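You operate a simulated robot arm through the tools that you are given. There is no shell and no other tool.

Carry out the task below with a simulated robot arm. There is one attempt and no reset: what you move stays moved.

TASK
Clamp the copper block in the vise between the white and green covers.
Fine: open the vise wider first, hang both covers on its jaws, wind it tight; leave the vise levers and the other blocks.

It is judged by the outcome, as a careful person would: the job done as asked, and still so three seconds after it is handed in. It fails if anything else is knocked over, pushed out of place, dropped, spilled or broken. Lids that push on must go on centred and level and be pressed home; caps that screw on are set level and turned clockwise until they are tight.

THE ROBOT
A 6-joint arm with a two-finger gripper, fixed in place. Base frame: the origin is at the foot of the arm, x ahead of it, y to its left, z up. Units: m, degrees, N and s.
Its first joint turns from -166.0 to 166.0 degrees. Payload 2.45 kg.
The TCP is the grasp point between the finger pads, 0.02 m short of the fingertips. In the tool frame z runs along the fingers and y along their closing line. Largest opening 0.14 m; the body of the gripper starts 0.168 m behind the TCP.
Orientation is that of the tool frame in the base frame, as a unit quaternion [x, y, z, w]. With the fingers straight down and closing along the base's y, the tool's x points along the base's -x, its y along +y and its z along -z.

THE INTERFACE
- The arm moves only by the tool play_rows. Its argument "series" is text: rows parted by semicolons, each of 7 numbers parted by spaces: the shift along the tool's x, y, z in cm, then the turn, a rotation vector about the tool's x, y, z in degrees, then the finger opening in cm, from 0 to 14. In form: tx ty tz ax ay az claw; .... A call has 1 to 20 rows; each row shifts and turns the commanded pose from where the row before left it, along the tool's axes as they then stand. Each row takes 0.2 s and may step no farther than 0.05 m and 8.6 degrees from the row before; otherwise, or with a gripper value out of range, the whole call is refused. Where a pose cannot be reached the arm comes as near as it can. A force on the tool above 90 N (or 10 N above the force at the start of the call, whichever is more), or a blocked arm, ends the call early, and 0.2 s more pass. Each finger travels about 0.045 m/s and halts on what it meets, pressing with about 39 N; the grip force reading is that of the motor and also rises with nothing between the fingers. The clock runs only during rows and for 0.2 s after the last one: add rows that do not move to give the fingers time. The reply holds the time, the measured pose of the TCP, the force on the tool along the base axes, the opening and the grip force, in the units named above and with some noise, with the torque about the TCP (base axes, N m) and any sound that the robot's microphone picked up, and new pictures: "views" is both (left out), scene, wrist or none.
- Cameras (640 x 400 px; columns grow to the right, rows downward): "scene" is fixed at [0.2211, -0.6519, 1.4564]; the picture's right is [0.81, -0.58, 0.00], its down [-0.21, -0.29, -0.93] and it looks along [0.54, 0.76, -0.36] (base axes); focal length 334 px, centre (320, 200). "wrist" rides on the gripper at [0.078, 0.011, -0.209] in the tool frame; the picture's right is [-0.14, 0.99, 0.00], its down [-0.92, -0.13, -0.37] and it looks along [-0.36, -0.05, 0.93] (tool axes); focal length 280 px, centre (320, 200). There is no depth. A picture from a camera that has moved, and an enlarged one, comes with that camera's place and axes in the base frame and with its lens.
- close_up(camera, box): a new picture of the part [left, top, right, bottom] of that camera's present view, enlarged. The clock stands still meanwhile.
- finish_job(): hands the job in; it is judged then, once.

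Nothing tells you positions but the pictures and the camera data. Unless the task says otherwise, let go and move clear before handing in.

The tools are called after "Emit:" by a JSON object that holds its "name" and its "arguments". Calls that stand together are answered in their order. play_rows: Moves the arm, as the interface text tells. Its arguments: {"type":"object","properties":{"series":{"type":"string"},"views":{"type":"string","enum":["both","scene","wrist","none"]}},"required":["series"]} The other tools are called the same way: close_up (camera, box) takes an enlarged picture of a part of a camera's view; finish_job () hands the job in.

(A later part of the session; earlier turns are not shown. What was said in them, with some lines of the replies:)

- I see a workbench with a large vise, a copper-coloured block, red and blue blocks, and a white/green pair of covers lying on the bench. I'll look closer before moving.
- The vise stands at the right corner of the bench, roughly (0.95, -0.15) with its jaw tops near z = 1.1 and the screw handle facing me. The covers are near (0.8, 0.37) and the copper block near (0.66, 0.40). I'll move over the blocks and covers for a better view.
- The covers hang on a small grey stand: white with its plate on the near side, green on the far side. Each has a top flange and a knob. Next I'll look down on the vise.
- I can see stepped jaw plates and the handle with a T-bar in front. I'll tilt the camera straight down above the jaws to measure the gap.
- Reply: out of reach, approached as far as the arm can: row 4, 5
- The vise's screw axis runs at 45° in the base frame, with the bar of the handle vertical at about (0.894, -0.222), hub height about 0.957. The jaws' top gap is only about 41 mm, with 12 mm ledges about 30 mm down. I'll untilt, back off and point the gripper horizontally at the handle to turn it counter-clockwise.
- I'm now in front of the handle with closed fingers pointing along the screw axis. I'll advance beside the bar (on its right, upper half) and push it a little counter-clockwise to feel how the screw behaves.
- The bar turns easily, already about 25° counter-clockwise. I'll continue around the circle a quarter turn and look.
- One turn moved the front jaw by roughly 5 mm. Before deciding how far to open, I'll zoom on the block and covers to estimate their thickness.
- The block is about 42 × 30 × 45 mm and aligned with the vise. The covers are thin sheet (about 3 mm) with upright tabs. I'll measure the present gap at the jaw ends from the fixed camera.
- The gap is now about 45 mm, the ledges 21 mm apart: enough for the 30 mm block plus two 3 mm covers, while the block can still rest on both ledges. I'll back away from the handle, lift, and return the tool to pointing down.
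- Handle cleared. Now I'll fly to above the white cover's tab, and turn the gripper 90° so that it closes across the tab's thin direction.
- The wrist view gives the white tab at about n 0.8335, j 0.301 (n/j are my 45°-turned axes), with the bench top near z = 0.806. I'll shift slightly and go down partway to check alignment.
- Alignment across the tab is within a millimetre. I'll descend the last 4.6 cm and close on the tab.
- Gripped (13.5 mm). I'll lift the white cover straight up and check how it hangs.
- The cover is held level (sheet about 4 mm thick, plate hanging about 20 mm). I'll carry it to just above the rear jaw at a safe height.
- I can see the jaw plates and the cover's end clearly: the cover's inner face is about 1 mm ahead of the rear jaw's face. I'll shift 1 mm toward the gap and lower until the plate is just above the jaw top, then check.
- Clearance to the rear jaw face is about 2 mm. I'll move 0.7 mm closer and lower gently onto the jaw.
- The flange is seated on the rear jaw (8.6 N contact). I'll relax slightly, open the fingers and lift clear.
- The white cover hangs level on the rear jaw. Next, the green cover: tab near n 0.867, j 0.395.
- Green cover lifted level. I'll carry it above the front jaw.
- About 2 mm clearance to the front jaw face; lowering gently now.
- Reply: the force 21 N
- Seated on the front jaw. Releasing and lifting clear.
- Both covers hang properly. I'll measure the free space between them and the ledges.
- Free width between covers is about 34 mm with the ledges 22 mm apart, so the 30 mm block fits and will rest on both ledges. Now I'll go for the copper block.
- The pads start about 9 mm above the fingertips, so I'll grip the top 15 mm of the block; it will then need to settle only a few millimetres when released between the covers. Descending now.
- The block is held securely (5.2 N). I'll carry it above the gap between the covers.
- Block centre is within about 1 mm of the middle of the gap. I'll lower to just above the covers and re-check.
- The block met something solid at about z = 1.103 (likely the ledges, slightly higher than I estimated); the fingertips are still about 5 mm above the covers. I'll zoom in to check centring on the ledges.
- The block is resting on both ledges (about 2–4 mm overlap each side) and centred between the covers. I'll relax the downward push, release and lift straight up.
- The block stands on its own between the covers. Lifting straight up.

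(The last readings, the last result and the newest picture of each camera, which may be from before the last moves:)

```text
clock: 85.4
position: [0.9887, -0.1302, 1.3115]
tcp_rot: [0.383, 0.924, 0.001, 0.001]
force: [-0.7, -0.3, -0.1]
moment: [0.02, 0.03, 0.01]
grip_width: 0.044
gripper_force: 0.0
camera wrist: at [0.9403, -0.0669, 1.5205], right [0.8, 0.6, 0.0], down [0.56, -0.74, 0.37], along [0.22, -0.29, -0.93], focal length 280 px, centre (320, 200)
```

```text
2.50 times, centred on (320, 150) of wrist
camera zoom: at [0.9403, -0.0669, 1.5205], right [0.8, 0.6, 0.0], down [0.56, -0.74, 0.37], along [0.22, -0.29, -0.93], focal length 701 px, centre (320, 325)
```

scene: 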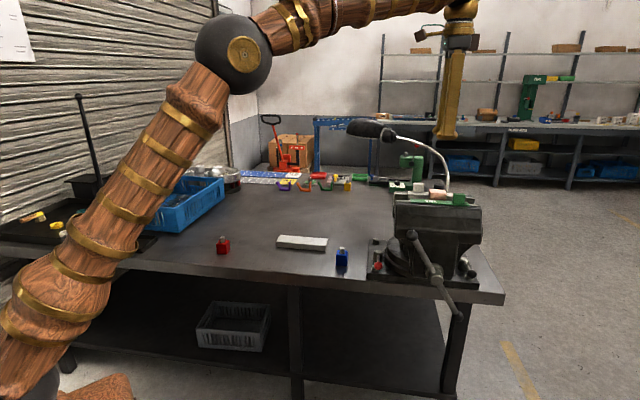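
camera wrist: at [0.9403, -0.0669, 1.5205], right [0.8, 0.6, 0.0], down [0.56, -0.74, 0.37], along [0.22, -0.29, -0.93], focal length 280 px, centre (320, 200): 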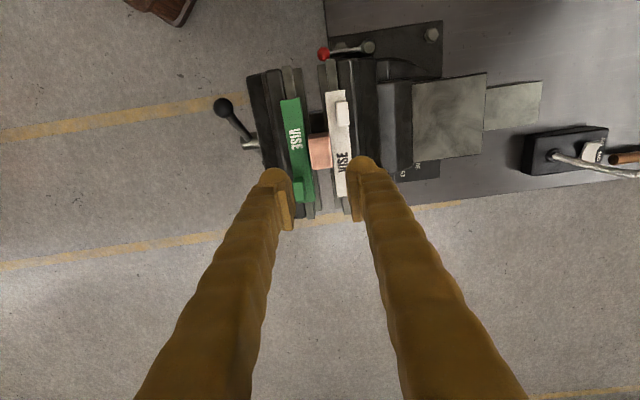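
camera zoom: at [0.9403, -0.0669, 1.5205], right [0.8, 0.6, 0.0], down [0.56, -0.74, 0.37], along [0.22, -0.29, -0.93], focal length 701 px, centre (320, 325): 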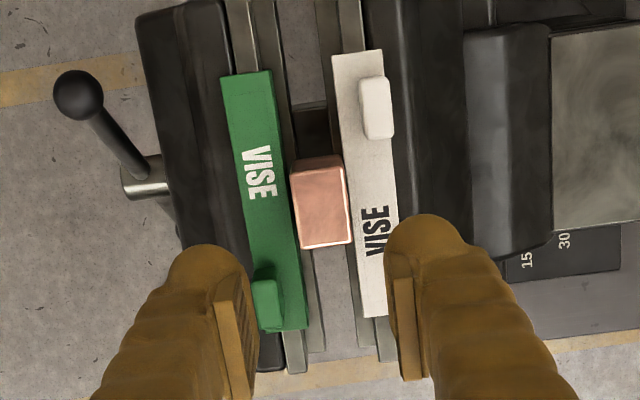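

The block is nicely seated between the two covers. Now back to the handle to wind the vise closed (clockwise).

Emit:
{"name": "play_rows", "arguments": {"series": "2 -3.83 0 0 0 0 3;2 -3.83 0 0 0 0 2;2 -3.83 0 0 0 0 0;2 -3.83 0 0 0 0 0;2 -3.83 0 0 0 0 0;2 -3.83 0 0 0 0 0;2 -3.83 0 0 0 0 0;0 0 0 0 0 -8.18 0;0 0 0 0 0 -8.18 0;0 0 0 0 0 -8.18 0;0 0 0 0 0 -8.18 0;0 0 0 0 0 -8.18 0;0 0 0 0 0 -8.18 0;0 0 0 0 0 -8.18 0;0 0 0 0 0 -8.18 0;0 0 0 0 0 -8.18 0;0 0 0 0 0 -8.18 0;0 0 0 0 0 -8.2 0;0 0 0 0 0 0 0", "views": "none"}}

Emit:
{"name": "play_rows", "arguments": {"series": "0 0 0 0 -8.18 0 0;0 0 0 0 -8.18 0 0;0 0 0 0 -8.18 0 0;0 0 0 0 -8.18 0 0;0 0 0 0 -8.18 0 0;0 0 0 0 -8.18 0 0;0 0 0 0 -8.18 0 0;0 0 0 0 -8.18 0 0;0 0 0 0 -8.18 0 0;0 0 0 0 -8.18 0 0;0 0 0 0 -8.2 0 0;0 0 0 0 0 0 0", "views": "both"}}

Emit:
{"name": "close_up", "arguments": {"camera": "scene", "box": [380, 170, 500, 330]}}

```text
clock: 89.4
position: [0.699, -0.2194, 1.311]
tcp_rot: [-0.384, 0.923, -0.001, 0.001]
force: [0.0, 0.7, 0.2]
moment: [0.01, 0.03, 0.01]
grip_width: 0.0002
gripper_force: 29.7
```

```text
clock: 92.0
position: [0.6996, -0.221, 1.3117]
tcp_rot: [-0.27, 0.652, 0.27, 0.655]
force: [0.3, -0.8, -0.1]
moment: [0.01, 0.0, 0.0]
grip_width: 0.0002
gripper_force: 29.6
camera wrist: at [0.5444, -0.3608, 1.2331], right [-0.7, 0.7, 0.14], down [-0.17, -0.35, 0.92], along [0.69, 0.62, 0.37], focal length 280 px, centre (320, 200)
```

scene: 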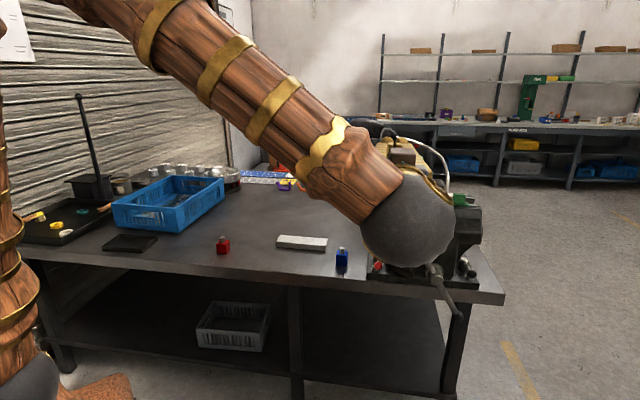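
wrist: 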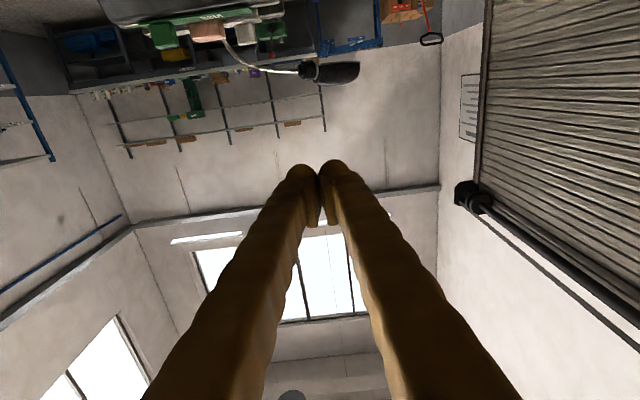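

```text
2.50 times, centred on (440, 250) of scene
camera zoom: at [0.2211, -0.6519, 1.4564], right [0.81, -0.58, 0.0], down [-0.21, -0.29, -0.93], along [0.54, 0.76, -0.36], focal length 835 px, centre (20, 75)
```

zoom: 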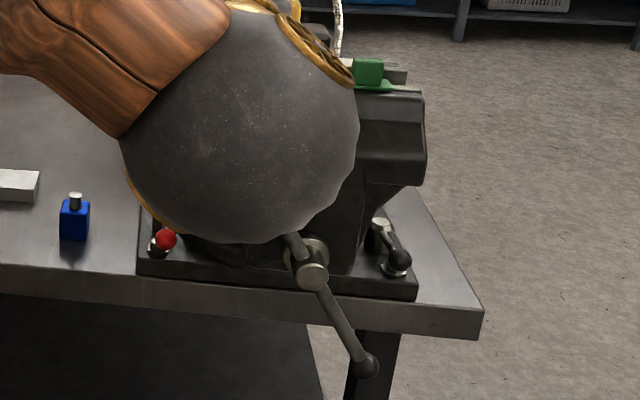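

Emit:
{"name": "play_rows", "arguments": {"series": "4.13 -0.68 0.5 0 0 0 0;4.13 -0.68 0.5 0 0 0 0;4.13 -0.68 0.5 0 0 0 0;4.13 -0.68 0.5 0 0 0 0;4.13 -0.68 0.5 0 0 0 0;4.13 -0.68 0.5 0 0 0 0;4.13 -0.68 0.5 0 0 0 0;4.13 -0.68 0.5 0 0 0 0;0 0 0 0 0 0 0", "views": "both"}}

```text
clock: 94.0
position: [0.7682, -0.2295, 0.9826]
tcp_rot: [-0.271, 0.653, 0.271, 0.654]
force: [-0.1, 0.6, -0.3]
moment: [0.01, 0.0, 0.01]
grip_width: 0.0
gripper_force: 29.4
camera wrist: at [0.6135, -0.3708, 0.9046], right [-0.7, 0.7, 0.14], down [-0.17, -0.35, 0.92], along [0.69, 0.62, 0.37], focal length 280 px, centre (320, 200)
```

scene: 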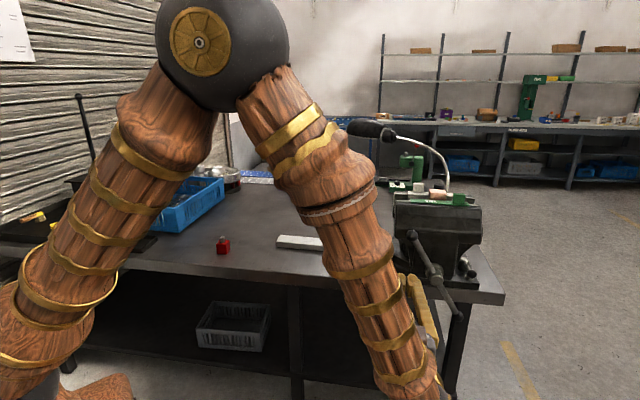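
wrist: 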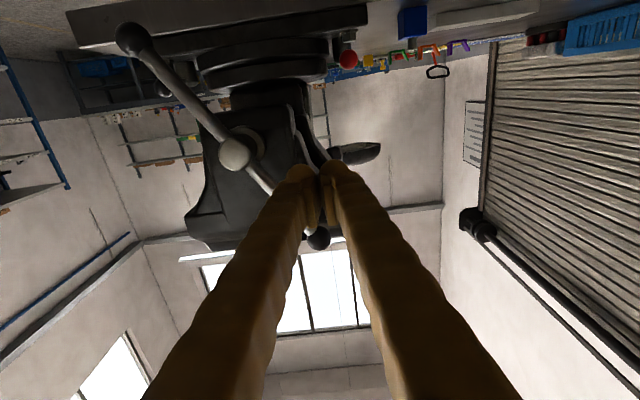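

I'm in front of the vise, left of the bar's upper half. I'll advance beside it and push it clockwise through the first part of a turn.

Emit:
{"name": "play_rows", "arguments": {"series": "0 0 4.5 0 0 0 0;0 0 4.4 0 0 0 0;0 0 0 0 0 0 0;-2.171 -0.899 0.02 0 0 0 0;-1.864 -1.43 0.02 0 0 0 0;-1.43 -1.864 0.02 0 0 0 0;-0.899 -2.171 0.02 0 0 0 0;-0.307 -2.329 0.02 0 0 0 0;0.307 -2.329 0.02 0 0 0 0;0.899 -2.171 0.02 0 0 0 0;1.43 -1.864 0.02 0 0 0 0;1.864 -1.43 0.02 0 0 0 0;2.171 -0.899 0.02 0 0 0 0;0 0 0 0 0 0 0", "views": "both"}}

```text
clock: 97.0
position: [0.955, -0.2895, 0.983]
tcp_rot: [-0.271, 0.653, 0.271, 0.653]
force: [1.0, -0.1, -0.5]
moment: [0.02, 0.01, 0.01]
grip_width: 0.0
gripper_force: 29.8
camera wrist: at [0.7995, -0.4294, 0.9035], right [-0.7, 0.7, 0.14], down [-0.17, -0.35, 0.92], along [0.69, 0.62, 0.37], focal length 280 px, centre (320, 200)
```

scene: 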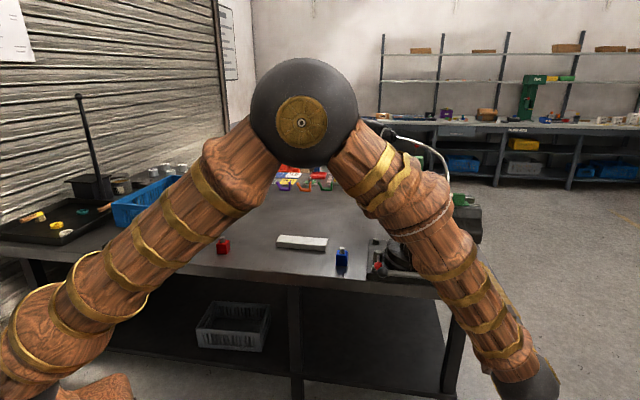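
wrist: 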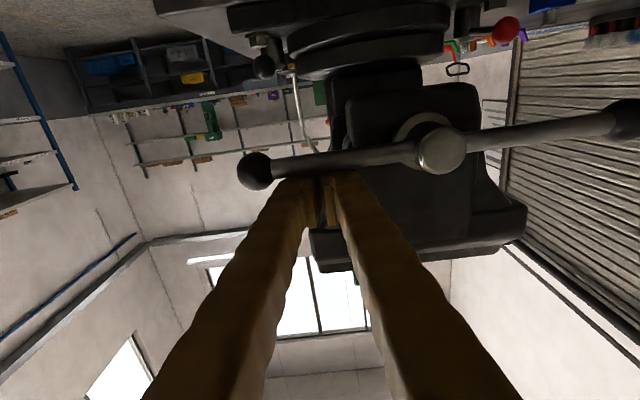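

The bar follows clockwise with negligible force. Continuing around.

Emit:
{"name": "play_rows", "arguments": {"series": "2.329 -0.307 0.02 0 0 0 0;2.329 0.307 0.02 0 0 0 0;2.171 0.899 0.02 0 0 0 0;1.864 1.43 0.02 0 0 0 0;1.43 1.864 0.02 0 0 0 0;0.899 2.171 0.02 0 0 0 0;0.307 2.329 0.02 0 0 0 0;-0.307 2.329 0.02 0 0 0 0;-0.899 2.171 0.02 0 0 0 0;-1.43 1.864 0.02 0 0 0 0;-1.864 1.43 0.02 0 0 0 0;-2.171 0.899 0.02 0 0 0 0;-2.329 0.307 0.02 0 0 0 0;-2.329 -0.307 0.02 0 0 0 0;-2.171 -0.899 0.02 0 0 0 0;-1.864 -1.43 0.02 0 0 0 0;0 0 0 0 0 0 0", "views": "both"}}

Emit:
{"name": "close_up", "arguments": {"camera": "scene", "box": [390, 175, 490, 235]}}

```text
clock: 100.6
position: [0.8464, -0.1757, 1.0163]
tcp_rot: [-0.271, 0.655, 0.274, 0.65]
force: [-12.1, 4.4, -2.7]
moment: [-0.04, -0.11, -0.1]
grip_width: 0.0001
gripper_force: 29.2
stopped in row 17: the force on the tool passed its limit at 95 N (the readings are from after the stop); the commanded pose is now the measured one
camera wrist: at [0.6906, -0.3175, 0.9387], right [-0.7, 0.69, 0.14], down [-0.16, -0.35, 0.92], along [0.69, 0.63, 0.36], focal length 280 px, centre (320, 200)
```

scene: 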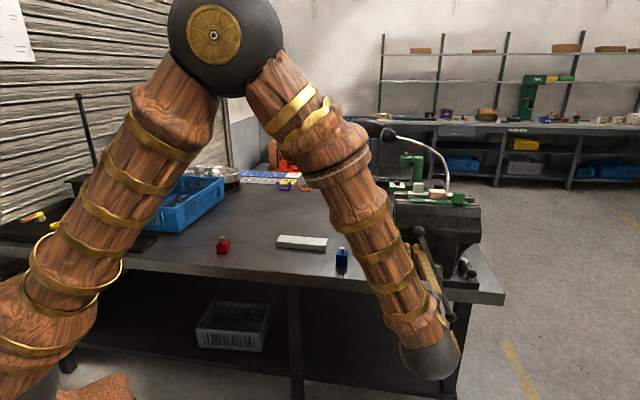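
wrist: 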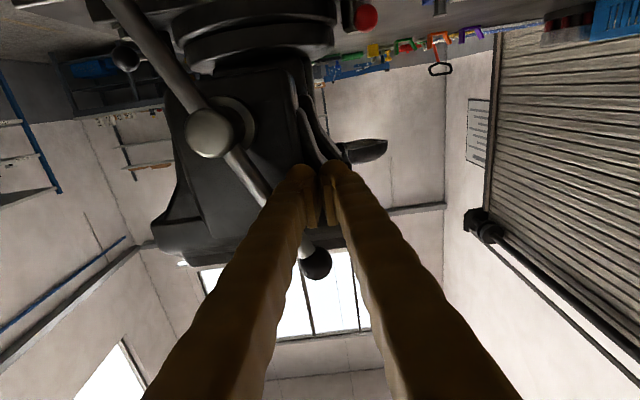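

```text
6.40 times, centred on (440, 205) of scene
camera zoom: at [0.2211, -0.6519, 1.4564], right [0.81, -0.58, 0.0], down [-0.21, -0.29, -0.93], along [0.54, 0.76, -0.36], focal length 2137 px, centre (-448, 168)
```

zoom: 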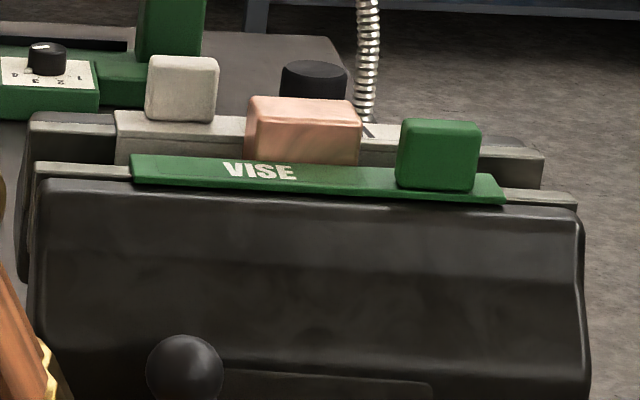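

The handle stopped hard (over 90 N at the bar) after about one full turn. I'll inspect whether the block is truly clamped.

Emit:
{"name": "close_up", "arguments": {"camera": "scene", "box": [422, 184, 462, 212]}}

Emit:
{"name": "close_up", "arguments": {"camera": "scene", "box": [462, 192, 486, 212]}}

Emit:
{"name": "close_up", "arguments": {"camera": "scene", "box": [390, 186, 430, 214]}}

```text
14.29 times, centred on (442, 198) of scene
camera zoom: at [0.2211, -0.6519, 1.4564], right [0.81, -0.58, 0.0], down [-0.21, -0.29, -0.93], along [0.54, 0.76, -0.36], focal length 4769 px, centre (-1423, 229)
```

zoom: 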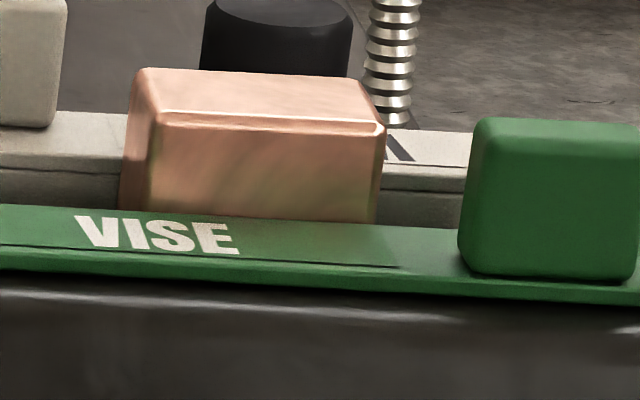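

```text
16.00 times, centred on (474, 202) of scene
camera zoom: at [0.2211, -0.6519, 1.4564], right [0.81, -0.58, 0.0], down [-0.21, -0.29, -0.93], along [0.54, 0.76, -0.36], focal length 5342 px, centre (-2144, 168)
```

zoom: 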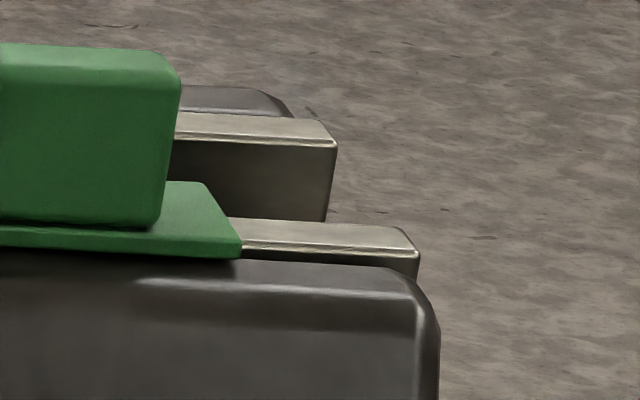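

```text
14.29 times, centred on (410, 200) of scene
camera zoom: at [0.2211, -0.6519, 1.4564], right [0.81, -0.58, 0.0], down [-0.21, -0.29, -0.93], along [0.54, 0.76, -0.36], focal length 4769 px, centre (-966, 200)
```

zoom: 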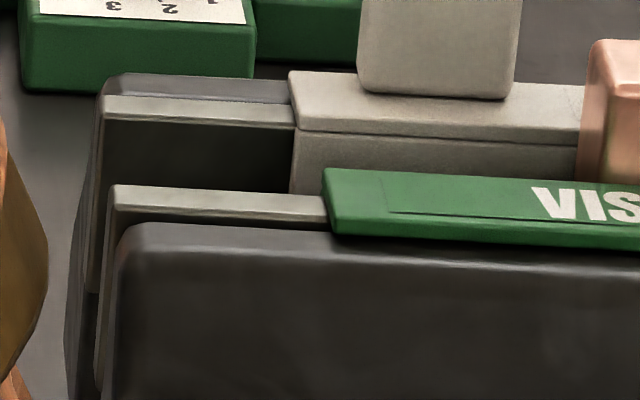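

The jaw closed about 6 mm and the gap now equals block plus covers, which fits a firm clamp. I'll press again slowly to confirm the handle is really at its stop.

Emit:
{"name": "play_rows", "arguments": {"series": "-0.1 -0.25 0 0 0 0 0;-0.1 -0.25 0 0 0 0 0;-0.1 -0.25 0 0 0 0 0;0 0 0 0 0 0 0", "views": "none"}}

```text
clock: 101.3
position: [0.8472, -0.1768, 1.0158]
tcp_rot: [-0.273, 0.655, 0.279, 0.647]
force: [-9.8, 5.7, -1.5]
moment: [-0.1, -0.11, -0.07]
grip_width: 0.0
gripper_force: 29.4
stopped in row 3: the force on the tool passed its limit at 97 N (the readings are from after the stop); the commanded pose is now the measured one
```

Confirmed: the handle is firmly tight (97 N with almost no motion). I'll step off the bar, back away, and inspect the clamp from above.

Emit:
{"name": "play_rows", "arguments": {"series": "0.2 0.6 0 0 0 0 0;0.2 0.8 0 0 0 0 0;0 0 -2 0 0 0 0;0 0 -4 0 0 0 0;0 0 -4 0 0 0 0;-4 1 0 0 0 0 0;-4 1 0 0 0 0 0;-4 1 0 0 0 0 0;-4 1 0 0 0 0 0;-4 1 0 0 0 0 0;-4 1 0 0 0 0 0;-4 1 0 0 0 0 0;0 0 0 0 0 0 0", "views": "both"}}

Emit:
{"name": "close_up", "arguments": {"camera": "scene", "box": [380, 170, 500, 330]}}

```text
clock: 104.1
position: [0.7205, -0.1934, 1.295]
tcp_rot: [-0.272, 0.655, 0.279, 0.647]
force: [-0.4, 0.9, 0.3]
moment: [0.03, -0.01, 0.0]
grip_width: 0.0001
gripper_force: 29.7
camera wrist: at [0.567, -0.3354, 1.2182], right [-0.71, 0.69, 0.15], down [-0.15, -0.36, 0.92], along [0.69, 0.63, 0.36], focal length 280 px, centre (320, 200)
```

scene: 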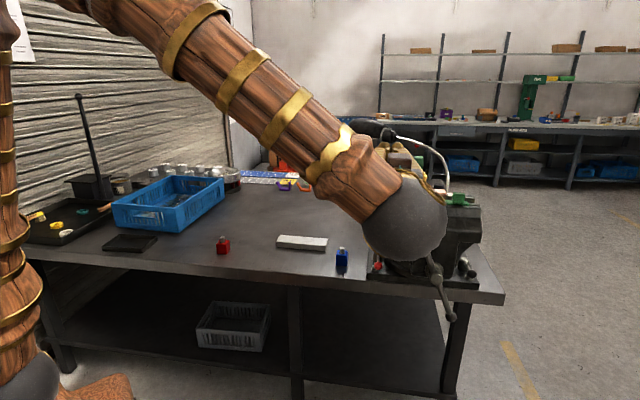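
wrist: 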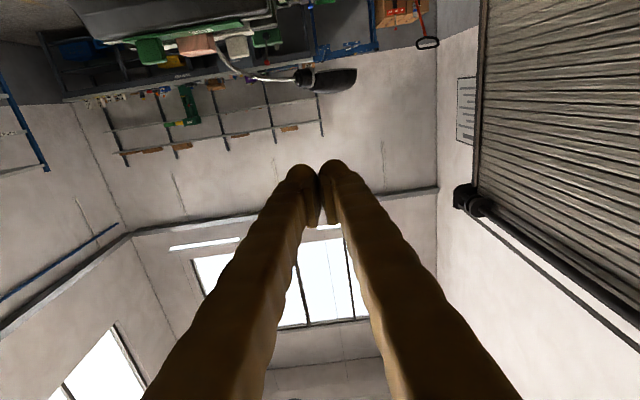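

```text
2.50 times, centred on (440, 250) of scene
camera zoom: at [0.2211, -0.6519, 1.4564], right [0.81, -0.58, 0.0], down [-0.21, -0.29, -0.93], along [0.54, 0.76, -0.36], focal length 835 px, centre (20, 75)
```

zoom: 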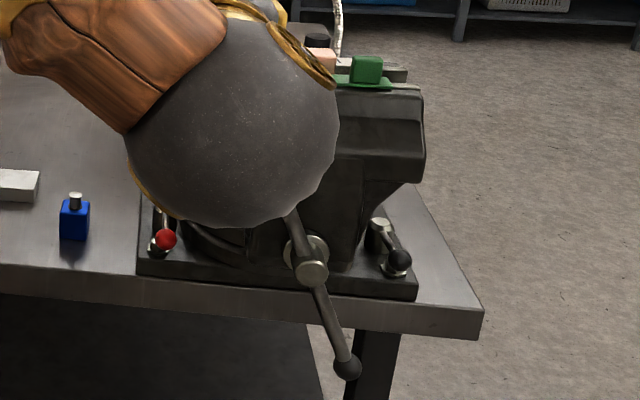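

Emit:
{"name": "play_rows", "arguments": {"series": "0 0 0 0 8.18 0 0;0 0 0 0 8.18 0 0;0 0 0 0 8.18 0 0;0 0 0 0 8.18 0 0;0 0 0 0 8.18 0 0;0 0 0 0 8.18 0 0;0 0 0 0 8.18 0 0;0 0 0 0 8.18 0 0;0 0 0 0 8.18 0 0;0 0 0 0 8.18 0 0;0 0 0 0 8.2 0 0;-3 -2.9 -1.2 0 0 0 0;-3 -2.9 -1.2 0 0 0 0;-3 -2.9 -1.2 0 0 0 0;-3 -2.9 -1.2 0 0 0 0;-3 -2.9 -1.2 0 0 0 0;0 0 0 0 0 0 10;0 0 0 0 0 0 14;0 0 0 0 0 0 14;0 0 0 0 0 0 14", "views": "both"}}

Emit:
{"name": "close_up", "arguments": {"camera": "wrist", "box": [200, 80, 440, 280]}}

Emit:
{"name": "close_up", "arguments": {"camera": "scene", "box": [380, 165, 500, 330]}}

```text
clock: 108.3
position: [0.9324, -0.1845, 1.3491]
tcp_rot: [-0.389, 0.921, 0.004, -0.006]
force: [-0.8, 0.2, 0.4]
moment: [0.02, -0.04, -0.01]
grip_width: 0.0867
gripper_force: 0.0
camera wrist: at [0.8722, -0.2324, 1.5594], right [-0.61, 0.79, 0.01], down [0.74, 0.57, 0.36], along [0.28, 0.23, -0.93], focal length 280 px, centre (320, 200)
```

scene: 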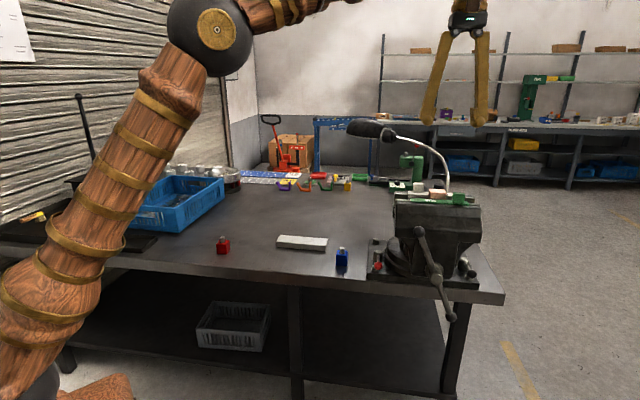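
wrist: 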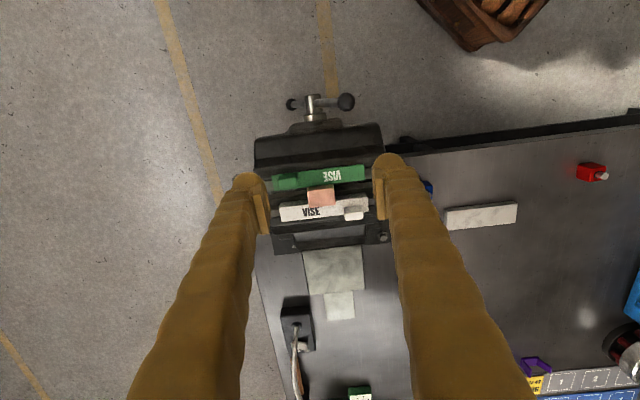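

```text
2.00 times, centred on (320, 180) of wrist
camera zoom: at [0.8722, -0.2324, 1.5594], right [-0.61, 0.79, 0.01], down [0.74, 0.57, 0.36], along [0.28, 0.23, -0.93], focal length 561 px, centre (320, 240)
```

zoom: 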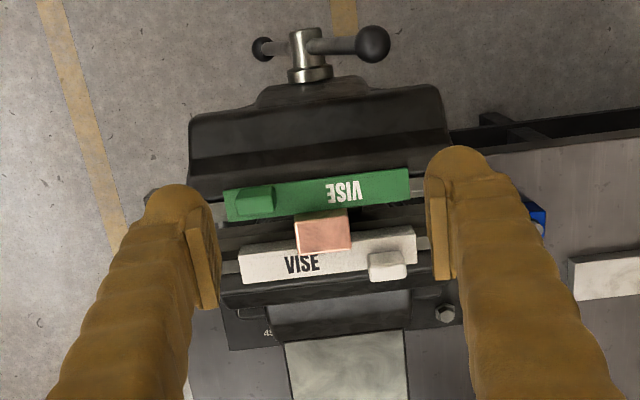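

```text
2.42 times, centred on (440, 248) of scene
camera zoom: at [0.2211, -0.6519, 1.4564], right [0.81, -0.58, 0.0], down [-0.21, -0.29, -0.93], along [0.54, 0.76, -0.36], focal length 809 px, centre (29, 85)
```

zoom: 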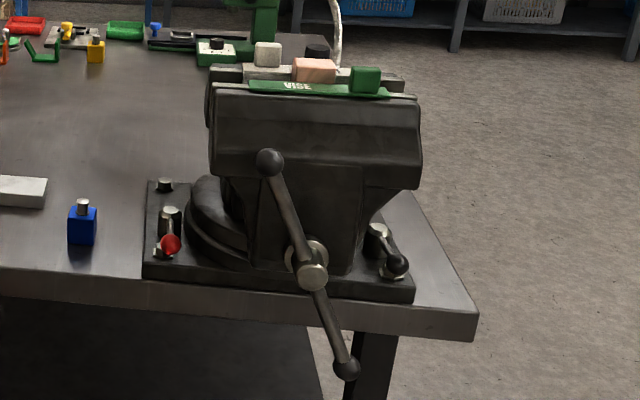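

Emit:
{"name": "close_up", "arguments": {"camera": "wrist", "box": [295, 155, 370, 225]}}

Emit:
{"name": "close_up", "arguments": {"camera": "wrist", "box": [270, 160, 330, 225]}}

Emit:
{"name": "close_up", "arguments": {"camera": "wrist", "box": [325, 160, 385, 225]}}

Emit:
{"name": "close_up", "arguments": {"camera": "scene", "box": [395, 175, 485, 215]}}

```text
5.71 times, centred on (332, 190) of wrist
camera zoom: at [0.8722, -0.2324, 1.5594], right [-0.61, 0.79, 0.01], down [0.74, 0.57, 0.36], along [0.28, 0.23, -0.93], focal length 1602 px, centre (249, 257)
```

zoom: 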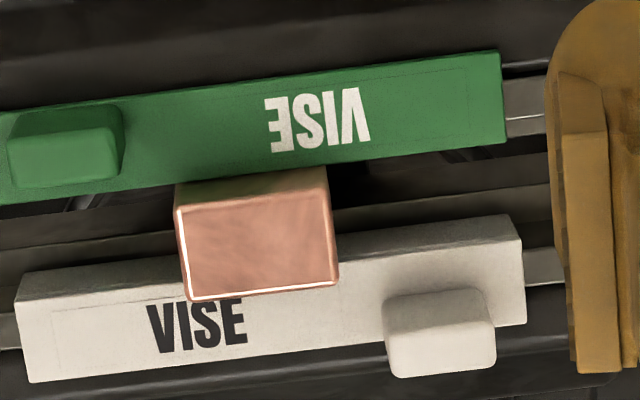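

```text
6.15 times, centred on (300, 192) of wrist
camera zoom: at [0.8722, -0.2324, 1.5594], right [-0.61, 0.79, 0.01], down [0.74, 0.57, 0.36], along [0.28, 0.23, -0.93], focal length 1726 px, centre (443, 246)
```

zoom: 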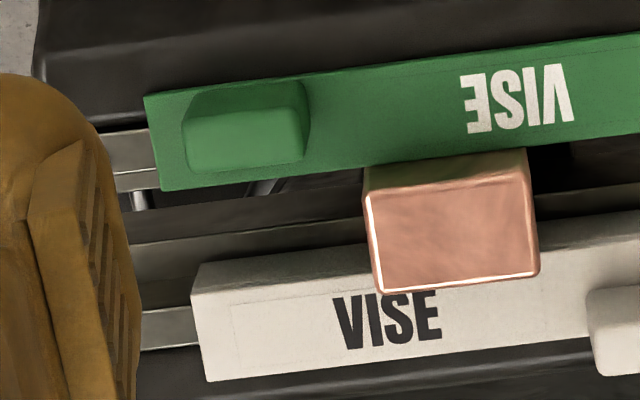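

```text
6.15 times, centred on (355, 192) of wrist
camera zoom: at [0.8722, -0.2324, 1.5594], right [-0.61, 0.79, 0.01], down [0.74, 0.57, 0.36], along [0.28, 0.23, -0.93], focal length 1726 px, centre (105, 246)
```

zoom: 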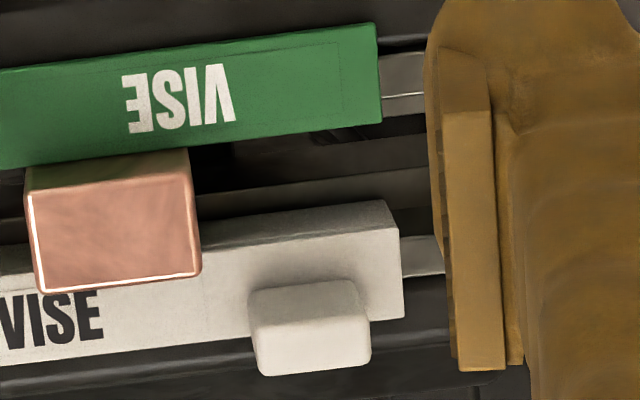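

```text
7.11 times, centred on (440, 195) of scene
camera zoom: at [0.2211, -0.6519, 1.4564], right [0.81, -0.58, 0.0], down [-0.21, -0.29, -0.93], along [0.54, 0.76, -0.36], focal length 2374 px, centre (-533, 236)
```

zoom: 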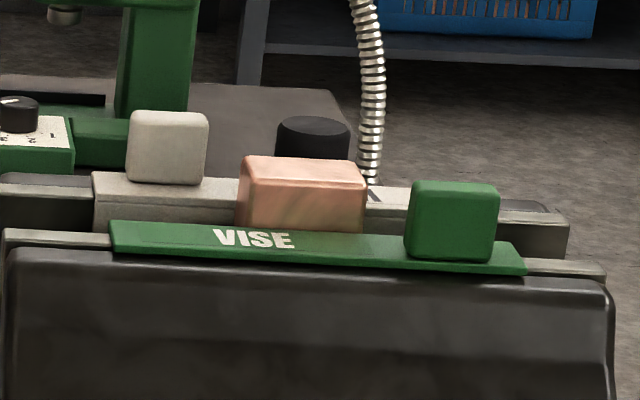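

From above, the block's faces touch the green and white covers, both covers sit square on their jaws, and the handle has stayed put since I let go. I'll move the arm well clear and take a last look.

Emit:
{"name": "play_rows", "arguments": {"series": "4 2 -1.5 0 0 0 8;4 2 -1.5 0 0 0 8;4 2 -1.5 0 0 0 8;4 2 0 0 0 0 8;0 0 0 0 0 0 8;0 0 0 0 0 0 8;0 0 0 0 0 0 8;0 0 0 0 0 0 8;0 0 0 0 0 0 8;0 0 0 0 0 0 8", "views": "both"}}

Emit:
{"name": "close_up", "arguments": {"camera": "scene", "box": [200, 165, 500, 330]}}

Emit:
{"name": "close_up", "arguments": {"camera": "scene", "box": [395, 175, 485, 330]}}

```text
clock: 110.5
position: [0.761, -0.2415, 1.3958]
tcp_rot: [-0.389, 0.921, 0.004, -0.005]
force: [-0.5, -1.2, -1.0]
moment: [-0.04, -0.01, 0.0]
grip_width: 0.0801
gripper_force: 0.2
camera wrist: at [0.7018, -0.2909, 1.6061], right [-0.61, 0.79, 0.01], down [0.74, 0.57, 0.36], along [0.28, 0.23, -0.93], focal length 280 px, centre (320, 200)
```

scene: 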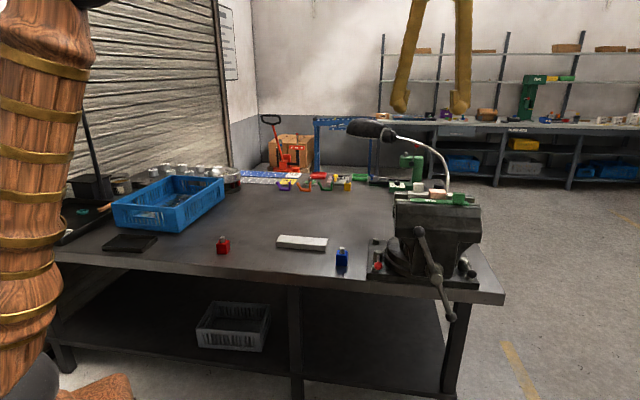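
wrist: 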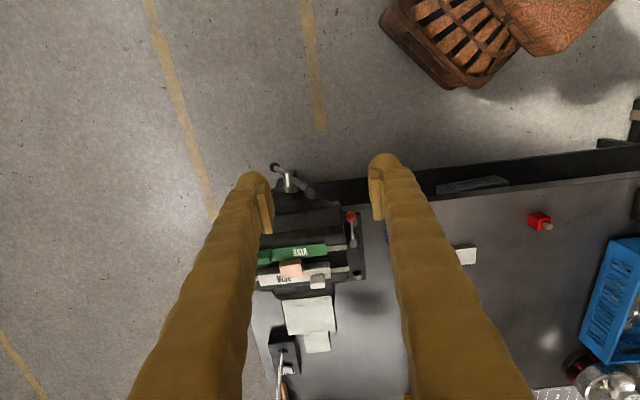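

```text
2.13 times, centred on (350, 248) of scene
camera zoom: at [0.2211, -0.6519, 1.4564], right [0.81, -0.58, 0.0], down [-0.21, -0.29, -0.93], along [0.54, 0.76, -0.36], focal length 712 px, centre (256, 99)
```

zoom: 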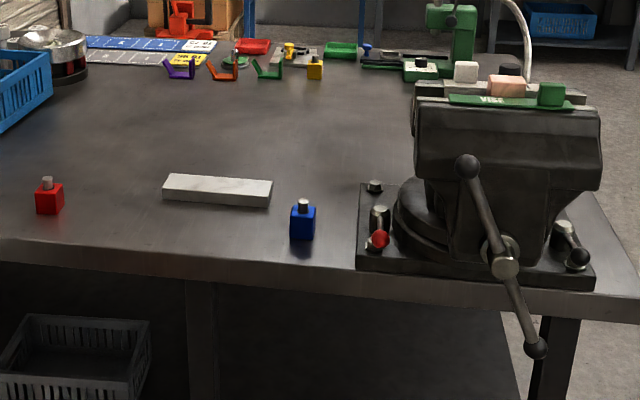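

```text
2.58 times, centred on (440, 252) of scene
camera zoom: at [0.2211, -0.6519, 1.4564], right [0.81, -0.58, 0.0], down [-0.21, -0.29, -0.93], along [0.54, 0.76, -0.36], focal length 862 px, centre (10, 64)
```

zoom: 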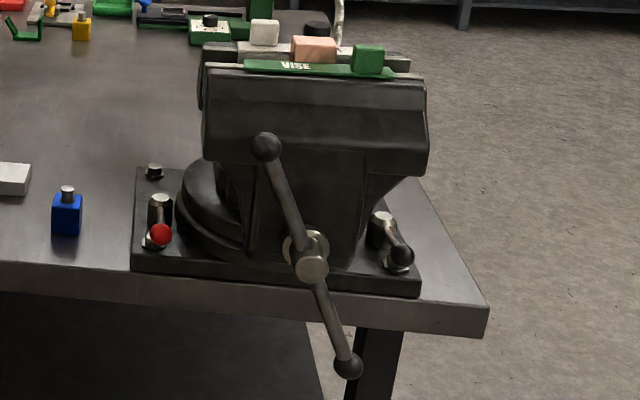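

The copper block is clamped between the green cover on the front jaw and the white cover on the rear jaw. The handle is tight and steady, the levers and other blocks are where they were, and the arm is clear. Handing in.

Emit:
{"name": "finish_job", "arguments": {}}

```text
The job is handed in.
```

The copper block is clamped in the vise, with the white cover on the rear jaw and the green cover on the front jaw. I've handed the job in.

- **Opening:** I wound the vise open about one turn, from a gap of roughly 41 mm to 45 mm. That was enough to hang both covers and stand the block on the jaw ledges.
- **Clamping:** I then wound it closed until the handle stopped. A second slow push reached the 90 N force limit and barely moved the handle. The handle stayed put after I let go, and pictures from above show the block's faces against both covers.
- **Rest of the bench:** I didn't touch the vise levers or the red and blue blocks, and in the last pictures they look unmoved. The empty grey stand that held the covers is still in place, and the arm is clear of the vise.
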